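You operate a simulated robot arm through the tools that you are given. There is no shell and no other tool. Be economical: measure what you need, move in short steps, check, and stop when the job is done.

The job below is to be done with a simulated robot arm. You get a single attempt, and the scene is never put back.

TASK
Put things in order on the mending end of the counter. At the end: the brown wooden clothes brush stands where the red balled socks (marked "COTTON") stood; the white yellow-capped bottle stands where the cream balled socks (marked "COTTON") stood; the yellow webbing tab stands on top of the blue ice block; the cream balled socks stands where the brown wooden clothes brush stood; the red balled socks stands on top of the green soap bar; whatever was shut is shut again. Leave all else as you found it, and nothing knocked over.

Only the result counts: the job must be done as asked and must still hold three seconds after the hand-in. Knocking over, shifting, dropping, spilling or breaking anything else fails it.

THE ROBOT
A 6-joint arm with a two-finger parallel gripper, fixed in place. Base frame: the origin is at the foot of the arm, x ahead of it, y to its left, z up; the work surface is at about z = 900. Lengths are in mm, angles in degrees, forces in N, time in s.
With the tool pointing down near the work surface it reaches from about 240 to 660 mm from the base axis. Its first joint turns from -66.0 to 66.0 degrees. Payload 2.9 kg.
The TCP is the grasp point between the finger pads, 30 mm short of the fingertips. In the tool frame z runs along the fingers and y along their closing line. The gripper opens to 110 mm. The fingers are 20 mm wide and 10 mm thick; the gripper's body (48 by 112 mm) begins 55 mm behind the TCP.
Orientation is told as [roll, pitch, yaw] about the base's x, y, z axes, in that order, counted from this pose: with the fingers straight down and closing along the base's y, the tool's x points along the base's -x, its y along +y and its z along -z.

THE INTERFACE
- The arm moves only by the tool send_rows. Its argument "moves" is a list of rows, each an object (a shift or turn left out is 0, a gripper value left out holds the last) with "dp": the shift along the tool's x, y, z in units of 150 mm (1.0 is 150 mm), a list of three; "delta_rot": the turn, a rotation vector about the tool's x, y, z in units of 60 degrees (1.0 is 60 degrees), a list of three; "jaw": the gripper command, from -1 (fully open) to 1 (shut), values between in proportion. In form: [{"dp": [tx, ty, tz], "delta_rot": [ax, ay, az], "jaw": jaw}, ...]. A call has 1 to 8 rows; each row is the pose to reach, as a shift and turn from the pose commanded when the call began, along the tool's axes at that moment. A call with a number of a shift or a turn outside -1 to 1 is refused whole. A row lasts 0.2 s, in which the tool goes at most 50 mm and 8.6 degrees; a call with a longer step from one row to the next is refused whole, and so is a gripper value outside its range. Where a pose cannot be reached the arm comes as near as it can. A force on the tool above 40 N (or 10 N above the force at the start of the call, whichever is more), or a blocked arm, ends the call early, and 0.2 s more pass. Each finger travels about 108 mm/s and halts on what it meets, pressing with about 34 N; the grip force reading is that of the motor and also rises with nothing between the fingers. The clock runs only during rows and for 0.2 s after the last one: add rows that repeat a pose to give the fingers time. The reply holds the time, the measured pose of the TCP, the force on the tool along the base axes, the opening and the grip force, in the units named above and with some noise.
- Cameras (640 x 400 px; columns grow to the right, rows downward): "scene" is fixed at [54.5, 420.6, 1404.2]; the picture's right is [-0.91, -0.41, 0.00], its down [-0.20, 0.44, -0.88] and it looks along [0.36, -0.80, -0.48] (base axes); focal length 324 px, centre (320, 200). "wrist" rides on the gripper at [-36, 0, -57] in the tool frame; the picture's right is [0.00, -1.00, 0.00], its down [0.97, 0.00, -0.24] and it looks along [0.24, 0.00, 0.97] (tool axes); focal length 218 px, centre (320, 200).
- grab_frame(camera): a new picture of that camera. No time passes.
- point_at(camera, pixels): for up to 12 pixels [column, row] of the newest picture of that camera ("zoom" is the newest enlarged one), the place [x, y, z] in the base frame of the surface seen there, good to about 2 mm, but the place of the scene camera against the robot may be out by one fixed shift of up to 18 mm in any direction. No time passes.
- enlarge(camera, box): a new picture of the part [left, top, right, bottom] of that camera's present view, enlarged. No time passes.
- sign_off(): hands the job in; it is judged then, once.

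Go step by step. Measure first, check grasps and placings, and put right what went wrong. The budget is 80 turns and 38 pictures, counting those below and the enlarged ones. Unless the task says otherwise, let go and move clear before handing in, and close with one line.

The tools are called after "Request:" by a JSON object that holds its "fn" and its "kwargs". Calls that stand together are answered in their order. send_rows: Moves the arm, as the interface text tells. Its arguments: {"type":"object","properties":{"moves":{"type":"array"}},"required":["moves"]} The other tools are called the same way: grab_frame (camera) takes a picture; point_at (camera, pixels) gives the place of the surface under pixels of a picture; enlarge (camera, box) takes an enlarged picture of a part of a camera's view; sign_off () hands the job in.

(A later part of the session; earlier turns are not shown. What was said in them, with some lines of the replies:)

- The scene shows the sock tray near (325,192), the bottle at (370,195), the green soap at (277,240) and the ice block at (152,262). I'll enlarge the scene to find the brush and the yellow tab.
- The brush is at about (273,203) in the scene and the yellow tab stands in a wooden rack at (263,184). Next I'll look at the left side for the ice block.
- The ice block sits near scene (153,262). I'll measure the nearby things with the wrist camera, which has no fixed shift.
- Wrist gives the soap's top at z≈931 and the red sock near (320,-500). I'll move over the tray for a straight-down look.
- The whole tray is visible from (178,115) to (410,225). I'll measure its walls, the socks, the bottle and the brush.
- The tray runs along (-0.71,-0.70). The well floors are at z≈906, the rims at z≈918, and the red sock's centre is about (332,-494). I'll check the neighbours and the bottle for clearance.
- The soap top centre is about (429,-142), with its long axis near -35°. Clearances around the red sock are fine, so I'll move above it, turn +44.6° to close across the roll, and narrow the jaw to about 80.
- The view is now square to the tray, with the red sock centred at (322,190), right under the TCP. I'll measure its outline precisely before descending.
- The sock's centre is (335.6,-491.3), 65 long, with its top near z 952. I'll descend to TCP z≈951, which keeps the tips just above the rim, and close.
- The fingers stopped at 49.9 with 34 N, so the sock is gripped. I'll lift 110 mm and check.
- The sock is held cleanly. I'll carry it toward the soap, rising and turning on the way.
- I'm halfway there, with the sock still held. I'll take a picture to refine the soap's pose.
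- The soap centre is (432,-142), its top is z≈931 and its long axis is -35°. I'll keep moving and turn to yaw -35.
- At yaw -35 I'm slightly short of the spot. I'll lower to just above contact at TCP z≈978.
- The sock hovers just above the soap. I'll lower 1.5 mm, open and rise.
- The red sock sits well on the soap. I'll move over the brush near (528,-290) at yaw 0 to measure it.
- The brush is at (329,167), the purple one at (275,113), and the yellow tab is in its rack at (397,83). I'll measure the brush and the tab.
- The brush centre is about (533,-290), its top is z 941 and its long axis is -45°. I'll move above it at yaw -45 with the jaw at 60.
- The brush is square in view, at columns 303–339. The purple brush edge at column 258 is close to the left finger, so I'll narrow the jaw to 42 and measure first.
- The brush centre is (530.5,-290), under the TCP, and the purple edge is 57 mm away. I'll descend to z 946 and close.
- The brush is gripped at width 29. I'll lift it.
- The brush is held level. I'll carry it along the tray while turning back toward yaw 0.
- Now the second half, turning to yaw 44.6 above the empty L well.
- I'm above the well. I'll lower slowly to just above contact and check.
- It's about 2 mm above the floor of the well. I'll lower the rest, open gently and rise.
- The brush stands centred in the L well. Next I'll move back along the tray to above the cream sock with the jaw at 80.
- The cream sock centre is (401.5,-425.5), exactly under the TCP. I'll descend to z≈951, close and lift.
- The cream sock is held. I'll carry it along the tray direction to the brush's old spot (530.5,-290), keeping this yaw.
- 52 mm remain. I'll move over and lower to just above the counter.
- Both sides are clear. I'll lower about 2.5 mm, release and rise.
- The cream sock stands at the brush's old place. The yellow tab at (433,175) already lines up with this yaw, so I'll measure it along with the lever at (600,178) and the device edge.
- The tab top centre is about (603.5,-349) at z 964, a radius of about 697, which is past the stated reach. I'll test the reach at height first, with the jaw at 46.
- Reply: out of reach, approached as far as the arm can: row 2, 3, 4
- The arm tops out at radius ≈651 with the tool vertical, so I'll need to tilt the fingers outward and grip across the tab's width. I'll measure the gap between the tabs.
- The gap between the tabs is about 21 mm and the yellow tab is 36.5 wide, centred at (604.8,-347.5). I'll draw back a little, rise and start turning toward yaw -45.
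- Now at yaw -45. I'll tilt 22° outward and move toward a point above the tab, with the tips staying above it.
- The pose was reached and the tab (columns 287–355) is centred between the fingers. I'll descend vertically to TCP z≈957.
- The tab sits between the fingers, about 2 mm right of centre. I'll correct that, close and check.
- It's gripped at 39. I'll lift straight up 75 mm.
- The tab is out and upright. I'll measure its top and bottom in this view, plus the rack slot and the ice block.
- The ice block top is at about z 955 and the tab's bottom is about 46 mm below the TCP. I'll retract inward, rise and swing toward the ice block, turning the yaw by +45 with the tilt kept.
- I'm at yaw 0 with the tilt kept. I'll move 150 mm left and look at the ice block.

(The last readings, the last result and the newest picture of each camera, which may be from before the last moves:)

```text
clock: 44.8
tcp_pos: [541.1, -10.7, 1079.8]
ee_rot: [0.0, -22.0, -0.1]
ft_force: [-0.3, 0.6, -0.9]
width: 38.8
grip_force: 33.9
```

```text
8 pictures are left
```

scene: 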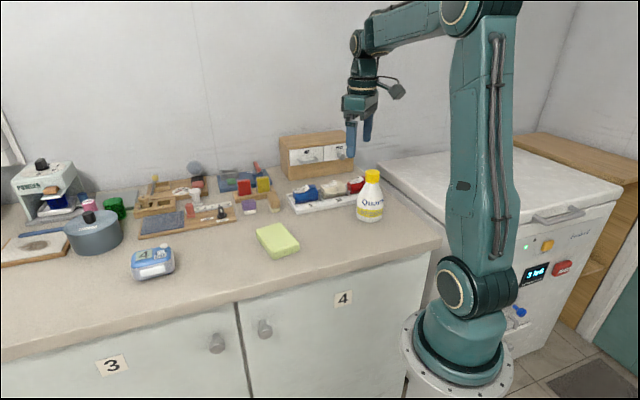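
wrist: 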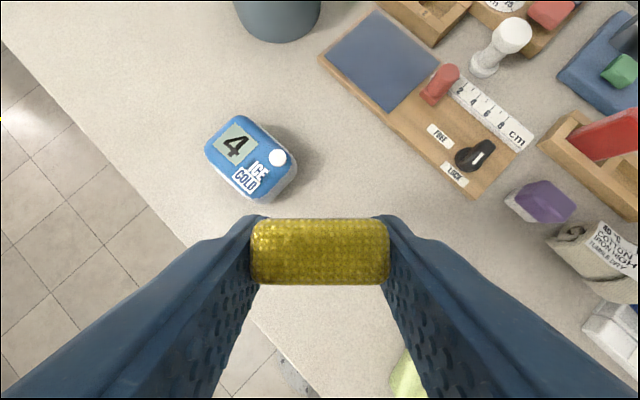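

The ice block is at (248,158) with its white cap at (278,157). I'll measure the top face and the cap.

Request:
{"fn": "point_at", "kwargs": {"camera": "wrist", "pixels": [[236, 120], [266, 128], [286, 160], [252, 196], [210, 150], [236, 142], [248, 160], [278, 157], [268, 158], [225, 165], [240, 184], [262, 180]]}}

Request:
{"fn": "enlarge", "kwargs": {"camera": "wrist", "box": [190, 100, 320, 215]}}

```text
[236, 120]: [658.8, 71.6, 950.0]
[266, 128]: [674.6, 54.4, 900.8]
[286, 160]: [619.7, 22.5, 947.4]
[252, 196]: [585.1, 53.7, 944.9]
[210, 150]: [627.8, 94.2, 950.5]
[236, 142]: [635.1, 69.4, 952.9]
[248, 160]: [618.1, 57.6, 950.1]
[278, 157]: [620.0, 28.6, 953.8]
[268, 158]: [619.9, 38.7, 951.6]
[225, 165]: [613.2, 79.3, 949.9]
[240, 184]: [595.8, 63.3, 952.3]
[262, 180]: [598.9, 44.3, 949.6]
```

```text
3.48 times, centred on (255, 158) of wrist
```

zoom: 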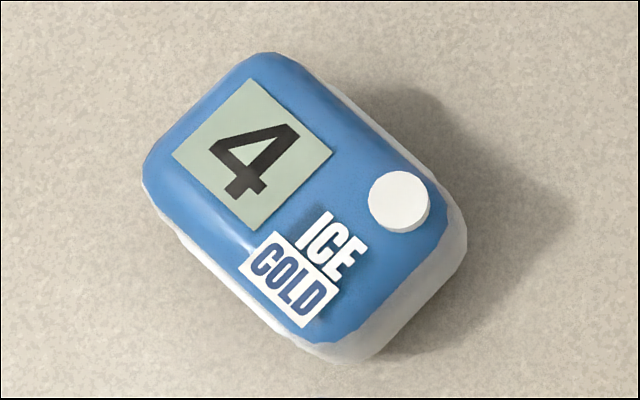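

The block's top is z≈950.5 with its centre near (620,58). The cap is at (620,29), and the long axis is at about 45°. I'll turn to yaw +45 so the tab's width lies across the block, and move above (622.5,60).

Request:
{"fn": "send_rows", "kwargs": {"moves": [{"dp": [-0.068, 0.075, 0.063], "delta_rot": [-0.0468, 0, -0.1158]}, {"dp": [-0.136, 0.15, 0.127], "delta_rot": [-0.0937, 0, -0.2317]}, {"dp": [-0.204, 0.225, 0.19], "delta_rot": [-0.1405, 0, -0.3475]}, {"dp": [-0.272, 0.3, 0.254], "delta_rot": [-0.1873, 0, -0.4633]}, {"dp": [-0.34, 0.375, 0.317], "delta_rot": [-0.2342, 0, -0.5792]}, {"dp": [-0.408, 0.449, 0.381], "delta_rot": [-0.281, 0, -0.695]}, {"dp": [-0.408, 0.449, 0.381], "delta_rot": [-0.281, 0, -0.695]}]}}

Request:
{"fn": "enlarge", "kwargs": {"camera": "scene", "box": [100, 190, 220, 290]}}

```text
clock: 46.4
tcp_pos: [620.0, 57.0, 1049.2]
ee_rot: [-0.1, -22.1, 45.1]
ft_force: [0.9, 0.3, -1.4]
width: 39.1
grip_force: 34.0
```

```text
4.00 times, centred on (160, 240) of scene
```

zoom: 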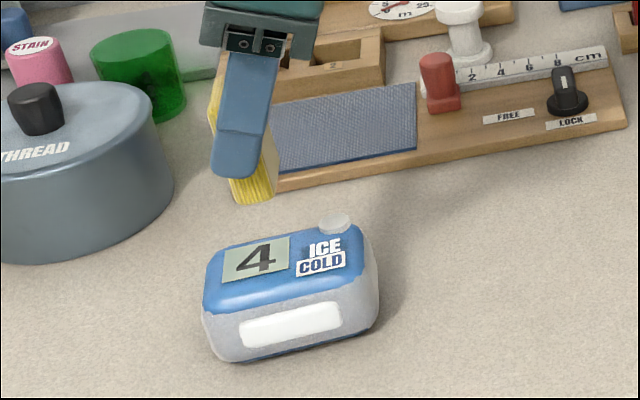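

The tab is above the block. I'll check that it's still upright by measuring points down its visible side.

Request:
{"fn": "point_at", "kwargs": {"camera": "zoom", "pixels": [[211, 90], [215, 105], [212, 120], [232, 190], [240, 195], [262, 160], [270, 150], [272, 170], [274, 190], [255, 197], [235, 183], [268, 190]]}}

```text
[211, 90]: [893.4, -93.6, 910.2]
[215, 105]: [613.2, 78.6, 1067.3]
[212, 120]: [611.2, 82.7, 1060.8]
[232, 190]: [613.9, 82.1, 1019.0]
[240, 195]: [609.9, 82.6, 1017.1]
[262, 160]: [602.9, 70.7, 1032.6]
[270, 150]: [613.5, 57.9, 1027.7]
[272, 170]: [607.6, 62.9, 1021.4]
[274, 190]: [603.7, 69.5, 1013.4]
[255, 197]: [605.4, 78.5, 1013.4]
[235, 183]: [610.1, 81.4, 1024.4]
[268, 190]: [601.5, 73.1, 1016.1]
```

The tab is vertical: its inner face stays at the same offset over 20 mm and its bottom is about 45–46 mm below the TCP. I'll lower to about 4–5 mm above the block.

Request:
{"fn": "send_rows", "kwargs": {"moves": [{"dp": [0.04, 0, 0.099]}, {"dp": [0.08, 0, 0.198]}, {"dp": [0.12, 0, 0.297]}, {"dp": [0.12, 0, 0.297]}]}}

Request:
{"fn": "enlarge", "kwargs": {"camera": "scene", "box": [115, 210, 195, 290]}}

```text
clock: 47.4
tcp_pos: [619.6, 56.7, 1002.8]
ee_rot: [-0.2, -22.1, 45.2]
ft_force: [-2.7, -0.3, 7.3]
width: 38.7
grip_force: 33.9
```

```text
5.00 times, centred on (155, 250) of scene
```

zoom: 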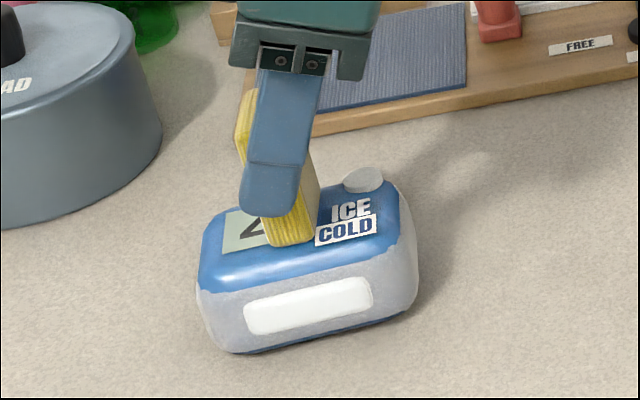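

The force reads +7.3 N and the picture shows the tab's foot on the block top, clear of the cap. I'll ease off slightly, open and withdraw upward.

Request:
{"fn": "send_rows", "kwargs": {"moves": [{"dp": [-0.0015, 0, -0.0035]}, {"dp": [-0.0015, 0, -0.0035]}, {"dp": [-0.0015, 0, -0.0035], "jaw": 0.2}, {"dp": [-0.0015, 0, -0.0035], "jaw": 0.0}, {"dp": [-0.0015, 0, -0.0035], "jaw": 0.0}, {"dp": [-0.06, 0, -0.148]}, {"dp": [-0.17, 0, -0.42]}, {"dp": [-0.17, 0, -0.42]}]}}

Request:
{"fn": "grab_frame", "kwargs": {"camera": "wrist"}}

```text
clock: 49.2
tcp_pos: [617.9, 56.2, 1069.0]
ee_rot: [0.0, -22.0, 45.1]
ft_force: [-0.6, 0.0, 0.0]
width: 55.0
grip_force: 0.1
```

```text
4 pictures are left
```

wrist: 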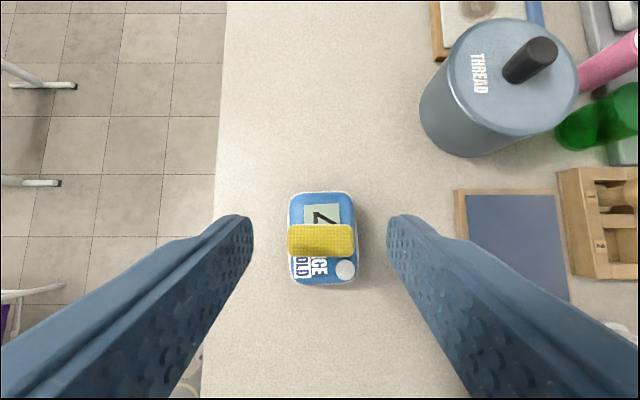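

The tab stands squarely on the ice block, clear of the cap. Only the bottle is left, so I'll rise and undo the tilt.

Request:
{"fn": "send_rows", "kwargs": {"moves": [{"dp": [-0.05, 0, -0.124], "delta_rot": [0, 0.122, 0]}, {"dp": [-0.1, 0, -0.247], "delta_rot": [0, 0.245, 0]}, {"dp": [-0.15, 0, -0.371], "delta_rot": [0, 0.367, 0]}, {"dp": [-0.15, 0, -0.371], "delta_rot": [0, 0.367, 0]}]}}

```text
clock: 50.2
tcp_pos: [617.8, 57.3, 1129.6]
ee_rot: [0.2, 0.0, 45.1]
ft_force: [-0.3, 0.4, -0.2]
width: 54.8
grip_force: 0.0
out of reach, approached as far as the arm can: row 2
```

Upright again at yaw 45. I'll travel toward the bottle in straight stages at z 1130.

Request:
{"fn": "send_rows", "kwargs": {"moves": [{"dp": [0.3, -0.02, 0]}, {"dp": [0.6, -0.04, 0]}, {"dp": [0.9, -0.06, 0]}, {"dp": [1.0, -0.075, 0]}]}}

Request:
{"fn": "send_rows", "kwargs": {"moves": [{"dp": [0.3, -0.02, 0]}, {"dp": [0.6, -0.04, 0]}, {"dp": [0.9, -0.06, 0]}, {"dp": [1.0, -0.075, 0]}]}}

Request:
{"fn": "send_rows", "kwargs": {"moves": [{"dp": [0.3, -0.02, 0]}, {"dp": [0.6, -0.04, 0]}, {"dp": [0.9, -0.06, 0]}, {"dp": [1.0, -0.075, 0]}, {"dp": [1.0, -0.075, 0]}]}}

```text
clock: 51.2
tcp_pos: [520.3, -58.6, 1130.0]
ee_rot: [0.1, -0.1, 45.0]
ft_force: [0.2, 0.3, 0.0]
width: 55.2
grip_force: 0.0
```

```text
clock: 52.2
tcp_pos: [421.9, -171.8, 1129.8]
ee_rot: [0.0, 0.0, 45.1]
ft_force: [0.4, 0.4, -0.1]
width: 55.1
grip_force: 0.1
```

```text
clock: 53.4
tcp_pos: [324.2, -285.2, 1129.7]
ee_rot: [0.1, 0.0, 45.1]
ft_force: [-0.4, -0.1, 0.0]
width: 55.0
grip_force: 0.2
```

The stages are on track. I'll go the last 99 mm above the bottle's cap and take a look.

Request:
{"fn": "send_rows", "kwargs": {"moves": [{"dp": [0.25, -0.02, 0], "jaw": -0.45}, {"dp": [0.5, -0.04, 0]}, {"dp": [0.66, -0.055, 0]}, {"dp": [0.66, -0.055, 0]}]}}

Request:
{"fn": "grab_frame", "kwargs": {"camera": "wrist"}}

```text
clock: 54.4
tcp_pos: [262.0, -363.1, 1130.1]
ee_rot: [0.0, -0.1, 45.1]
ft_force: [-0.7, -0.7, -0.2]
width: 79.6
grip_force: 0.1
```

```text
3 pictures are left
```

wrist: 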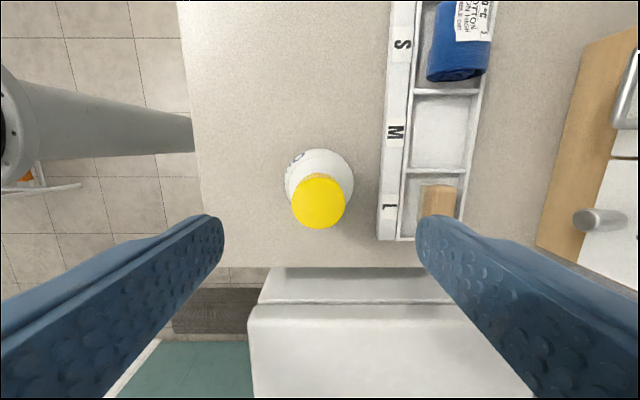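

The cap is at (319,202), the body shows around it, and the M well lies at rows 92–168. I'll measure all of these.

Request:
{"fn": "point_at", "kwargs": {"camera": "wrist", "pixels": [[319, 202], [297, 202], [342, 202], [319, 182], [319, 224], [287, 182], [351, 180], [320, 152], [288, 192], [350, 192], [326, 165], [300, 165]]}}

Request:
{"fn": "point_at", "kwargs": {"camera": "wrist", "pixels": [[445, 92], [440, 170], [411, 130], [475, 130], [414, 130], [470, 130], [442, 130], [445, 100], [440, 163], [437, 195], [425, 192], [454, 205]]}}

```text
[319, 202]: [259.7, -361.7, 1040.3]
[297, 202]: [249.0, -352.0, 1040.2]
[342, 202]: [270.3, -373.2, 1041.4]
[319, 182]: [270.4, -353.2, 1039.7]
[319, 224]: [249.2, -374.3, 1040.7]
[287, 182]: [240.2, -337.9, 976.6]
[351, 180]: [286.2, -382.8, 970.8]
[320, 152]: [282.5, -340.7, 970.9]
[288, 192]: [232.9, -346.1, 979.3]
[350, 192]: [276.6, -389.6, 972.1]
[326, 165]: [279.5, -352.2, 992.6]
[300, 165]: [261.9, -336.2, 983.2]
```

```text
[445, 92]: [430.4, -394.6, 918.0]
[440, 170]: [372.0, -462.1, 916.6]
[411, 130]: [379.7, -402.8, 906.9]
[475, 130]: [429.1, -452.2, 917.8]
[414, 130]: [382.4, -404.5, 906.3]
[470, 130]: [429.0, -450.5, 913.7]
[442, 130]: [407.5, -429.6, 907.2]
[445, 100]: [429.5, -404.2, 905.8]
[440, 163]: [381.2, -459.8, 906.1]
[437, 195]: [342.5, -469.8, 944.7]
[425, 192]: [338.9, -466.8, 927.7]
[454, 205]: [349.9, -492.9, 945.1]
```

The cap's axis is (259.7,-362.5). The body is roughly 72–75 wide against a well about 68 deep, so before lifting I'll check the bottle's base width in the initial scene picture.

Request:
{"fn": "point_at", "kwargs": {"camera": "scene", "pixels": [[357, 210], [358, 210], [359, 210], [370, 210], [381, 210], [382, 210], [383, 210], [384, 210], [370, 219], [370, 220], [370, 221], [370, 222]]}}

Request:
{"fn": "point_at", "kwargs": {"camera": "scene", "pixels": [[357, 217], [359, 217], [361, 218], [380, 218], [382, 217], [383, 217], [357, 205], [383, 205], [360, 195], [381, 195], [364, 219], [376, 219]]}}

```text
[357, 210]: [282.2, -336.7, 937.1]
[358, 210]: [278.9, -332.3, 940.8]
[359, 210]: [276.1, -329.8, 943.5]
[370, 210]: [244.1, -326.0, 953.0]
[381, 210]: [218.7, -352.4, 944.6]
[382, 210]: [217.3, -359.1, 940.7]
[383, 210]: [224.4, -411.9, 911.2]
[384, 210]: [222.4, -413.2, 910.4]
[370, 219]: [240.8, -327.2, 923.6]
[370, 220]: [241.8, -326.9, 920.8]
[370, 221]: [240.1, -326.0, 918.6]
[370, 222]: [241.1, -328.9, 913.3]
```

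```text
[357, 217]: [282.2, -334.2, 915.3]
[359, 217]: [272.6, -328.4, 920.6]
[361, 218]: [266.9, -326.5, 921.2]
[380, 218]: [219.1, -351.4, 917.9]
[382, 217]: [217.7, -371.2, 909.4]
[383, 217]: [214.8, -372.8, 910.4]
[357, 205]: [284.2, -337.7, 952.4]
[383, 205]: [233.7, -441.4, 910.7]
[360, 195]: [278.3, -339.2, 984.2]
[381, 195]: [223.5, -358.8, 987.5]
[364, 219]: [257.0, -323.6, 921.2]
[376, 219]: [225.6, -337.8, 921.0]
```

The bottle is about 68–69 mm in diameter, so the fit front-to-back is snug. I'll enlarge the well and bottle to find the wall faces precisely.

Request:
{"fn": "enlarge", "kwargs": {"camera": "wrist", "box": [385, 80, 500, 180]}}

```text
4.00 times, centred on (442, 130) of wrist
```

zoom: 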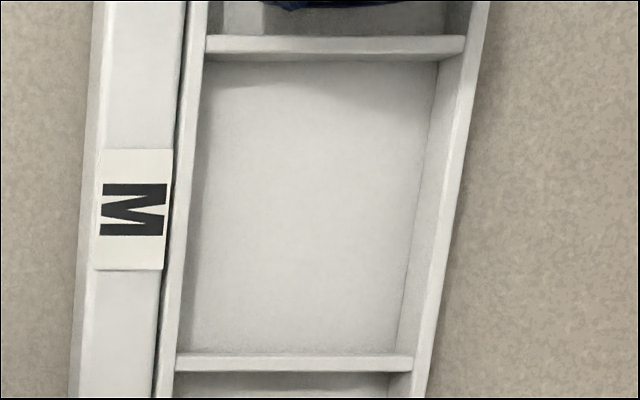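

The front wall is near zoom column 172–188 and the back wall face is near 415–445. I'll scan across the well at row 200, and along it.

Request:
{"fn": "point_at", "kwargs": {"camera": "zoom", "pixels": [[172, 200], [178, 200], [184, 200], [188, 200], [192, 200], [198, 200], [408, 200], [416, 200], [424, 200], [434, 200], [440, 200], [448, 200]]}}

Request:
{"fn": "point_at", "kwargs": {"camera": "zoom", "pixels": [[320, 38], [320, 48], [320, 56], [320, 62], [320, 68], [300, 346], [300, 352], [300, 358], [300, 364], [300, 370], [160, 200], [456, 200]]}}

```text
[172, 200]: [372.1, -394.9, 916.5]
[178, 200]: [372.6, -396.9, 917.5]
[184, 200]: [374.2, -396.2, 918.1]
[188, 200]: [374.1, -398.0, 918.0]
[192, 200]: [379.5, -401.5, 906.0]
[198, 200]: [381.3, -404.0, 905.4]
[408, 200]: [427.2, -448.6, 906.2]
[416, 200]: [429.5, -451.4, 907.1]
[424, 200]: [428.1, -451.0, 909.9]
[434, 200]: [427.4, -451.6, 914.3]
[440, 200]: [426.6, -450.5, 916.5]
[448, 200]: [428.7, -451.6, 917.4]
```

```text
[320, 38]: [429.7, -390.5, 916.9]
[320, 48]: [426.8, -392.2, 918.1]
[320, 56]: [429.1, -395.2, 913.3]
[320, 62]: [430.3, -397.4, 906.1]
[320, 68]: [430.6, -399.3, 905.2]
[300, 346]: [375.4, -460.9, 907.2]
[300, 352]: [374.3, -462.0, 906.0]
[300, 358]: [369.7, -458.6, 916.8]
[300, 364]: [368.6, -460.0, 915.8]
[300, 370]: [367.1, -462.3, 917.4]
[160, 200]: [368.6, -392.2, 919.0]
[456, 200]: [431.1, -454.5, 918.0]
```

The well is about 75 by 86 inside, so the bottle fits with 3 mm to spare front and back. Its centre is (400.5,-425.4). I'll descend onto the cap, tips at about z 1016, and close.

Request:
{"fn": "send_rows", "kwargs": {"moves": [{"dp": [0.007, 0.007, 0.25]}, {"dp": [0.007, 0.007, 0.48]}, {"dp": [0.007, 0.007, 0.56]}, {"dp": [0.007, 0.007, 0.56]}, {"dp": [0.007, 0.007, 0.56], "jaw": 0.2}, {"dp": [0.007, 0.007, 0.56], "jaw": 1}, {"dp": [0.007, 0.007, 0.56], "jaw": 1}]}}

```text
clock: 56.0
tcp_pos: [258.4, -360.9, 1045.0]
ee_rot: [0.0, 0.0, 45.0]
ft_force: [0.4, -1.2, 0.0]
width: 37.1
grip_force: 34.8
```

The cap is gripped at 37.1. I'll lift 80 mm gently.

Request:
{"fn": "send_rows", "kwargs": {"moves": [{"dp": [0, 0, -0.03]}, {"dp": [0, 0, -0.15]}, {"dp": [0, 0, -0.34]}, {"dp": [0, 0, -0.53]}, {"dp": [0, 0, -0.53]}]}}

```text
clock: 57.2
tcp_pos: [258.6, -362.1, 1124.8]
ee_rot: [0.0, 0.1, 45.0]
ft_force: [0.2, -0.7, -3.1]
width: 37.2
grip_force: 34.1
```

The weight of about 3 N is on the arm and the grip holds. I'll carry it slowly to above the M well.

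Request:
{"fn": "send_rows", "kwargs": {"moves": [{"dp": [-0.05, -0.12, 0]}, {"dp": [-0.13, -0.34, 0]}, {"dp": [-0.22, -0.58, 0]}, {"dp": [-0.31, -0.82, 0]}, {"dp": [-0.368, -0.969, 0]}, {"dp": [-0.368, -0.969, 0]}, {"dp": [-0.368, -0.969, 0]}]}}

Request:
{"fn": "grab_frame", "kwargs": {"camera": "wrist"}}

```text
clock: 58.8
tcp_pos: [400.7, -425.4, 1126.4]
ee_rot: [-0.1, 0.0, 44.9]
ft_force: [0.8, -0.2, -3.0]
width: 37.3
grip_force: 33.8
```

```text
1 pictures are left
```

wrist: 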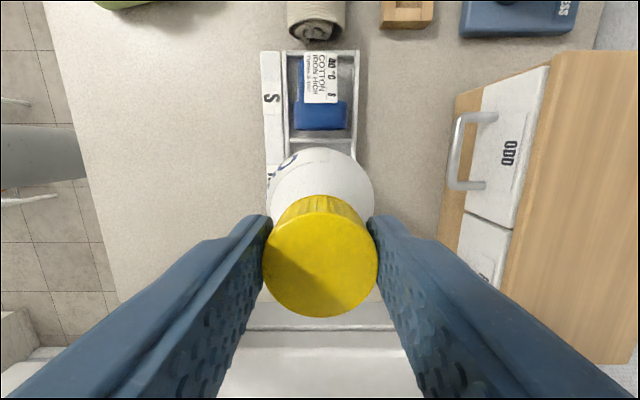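

The bottle hangs upright over the M well. I'll lower it to about 2 mm above the floor and watch the force.

Request:
{"fn": "send_rows", "kwargs": {"moves": [{"dp": [0, 0, 0.15]}, {"dp": [0, 0, 0.3]}, {"dp": [0, 0, 0.4]}, {"dp": [0, 0, 0.45]}, {"dp": [0, 0, 0.485]}, {"dp": [0, 0, 0.485]}]}}

```text
clock: 60.2
tcp_pos: [400.2, -425.6, 1052.7]
ee_rot: [-0.1, 0.0, 45.0]
ft_force: [3.1, -3.8, -1.6]
width: 37.3
grip_force: 33.2
```

A side force of about 5 N toward the back shows the bottle brushing the front wall. I'll shift 1.5 mm backward and lower the last bit.

Request:
{"fn": "send_rows", "kwargs": {"moves": [{"dp": [0, -0.01, -0.007]}, {"dp": [0, -0.01, 0]}, {"dp": [0, -0.01, 0]}]}}

```text
clock: 61.0
tcp_pos: [401.5, -426.2, 1052.3]
ee_rot: [0.3, 0.0, 44.9]
ft_force: [-1.1, 0.8, -1.9]
width: 37.3
grip_force: 34.1
```

The side force is gone. I'll lower 1.5 mm more.

Request:
{"fn": "send_rows", "kwargs": {"moves": [{"dp": [0, 0, 0.006]}, {"dp": [0, 0, 0.011]}, {"dp": [0, 0, 0.011]}]}}

```text
clock: 61.8
tcp_pos: [401.9, -426.6, 1050.3]
ee_rot: [0.0, 0.0, 45.0]
ft_force: [-2.8, 2.9, -2.3]
width: 37.1
grip_force: 34.0
```

It's now lightly against the back wall. I'll move 0.8 mm forward and lower another 1 mm.

Request:
{"fn": "send_rows", "kwargs": {"moves": [{"dp": [0, 0.005, 0]}, {"dp": [0, 0.005, 0.007]}, {"dp": [0, 0.005, 0.007]}]}}

```text
clock: 62.6
tcp_pos: [401.1, -428.0, 1049.5]
ee_rot: [-0.1, 0.1, 45.1]
ft_force: [-0.5, 0.1, -0.4]
width: 37.0
grip_force: 34.3
```

The weight is coming off (z force -0.4), with no side force. I'll lower 0.7 mm more to confirm it's seated.

Request:
{"fn": "send_rows", "kwargs": {"moves": [{"dp": [0, 0, 0.005]}, {"dp": [0, 0, 0.005]}]}}

```text
clock: 63.2
tcp_pos: [402.0, -425.7, 1050.1]
ee_rot: [-0.1, 0.1, 45.0]
ft_force: [0.9, -0.8, 8.9]
width: 37.2
grip_force: 34.0
```

It's seated on the floor of the well (+8.9 N at z≈1050, as expected). I'll ease off, open and rise.

Request:
{"fn": "send_rows", "kwargs": {"moves": [{"dp": [0, 0, -0.004]}, {"dp": [0, 0, -0.004], "jaw": 0.2}, {"dp": [0, 0, -0.004], "jaw": -0.1}, {"dp": [0, 0, -0.004], "jaw": -0.1}, {"dp": [0, 0, -0.1]}, {"dp": [0, 0, -0.35]}, {"dp": [0, 0, -0.65]}, {"dp": [0, 0, -0.65]}]}}

```text
clock: 65.0
tcp_pos: [401.5, -425.1, 1146.0]
ee_rot: [0.0, -0.1, 44.9]
ft_force: [0.1, -0.3, 0.1]
width: 60.4
grip_force: 0.1
```

The bottle is released. I'll use the last picture for a full scene check.

Request:
{"fn": "grab_frame", "kwargs": {"camera": "scene"}}

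```text
0 pictures are left
```

scene: 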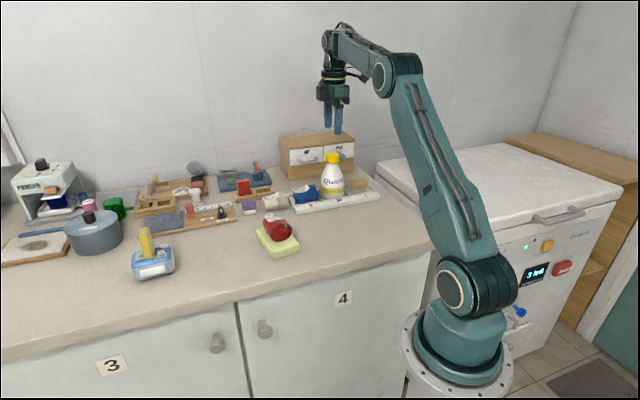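

The final scene shows everything standing in place: bottle in the M well (332,178), brush in the L well, red sock on the soap (277,230), cream sock at the brush's old spot (270,201) and tab on the ice block (146,242). Nothing has fallen, both drawers are shut and the arm is clear, so I'm handing in.

Request:
{"fn": "sign_off", "kwargs": {}}

```text
The job is handed in.
```

The job is handed in: in the last picture all five items were in their places, nothing was knocked over, and both drawers, never opened, were still shut.
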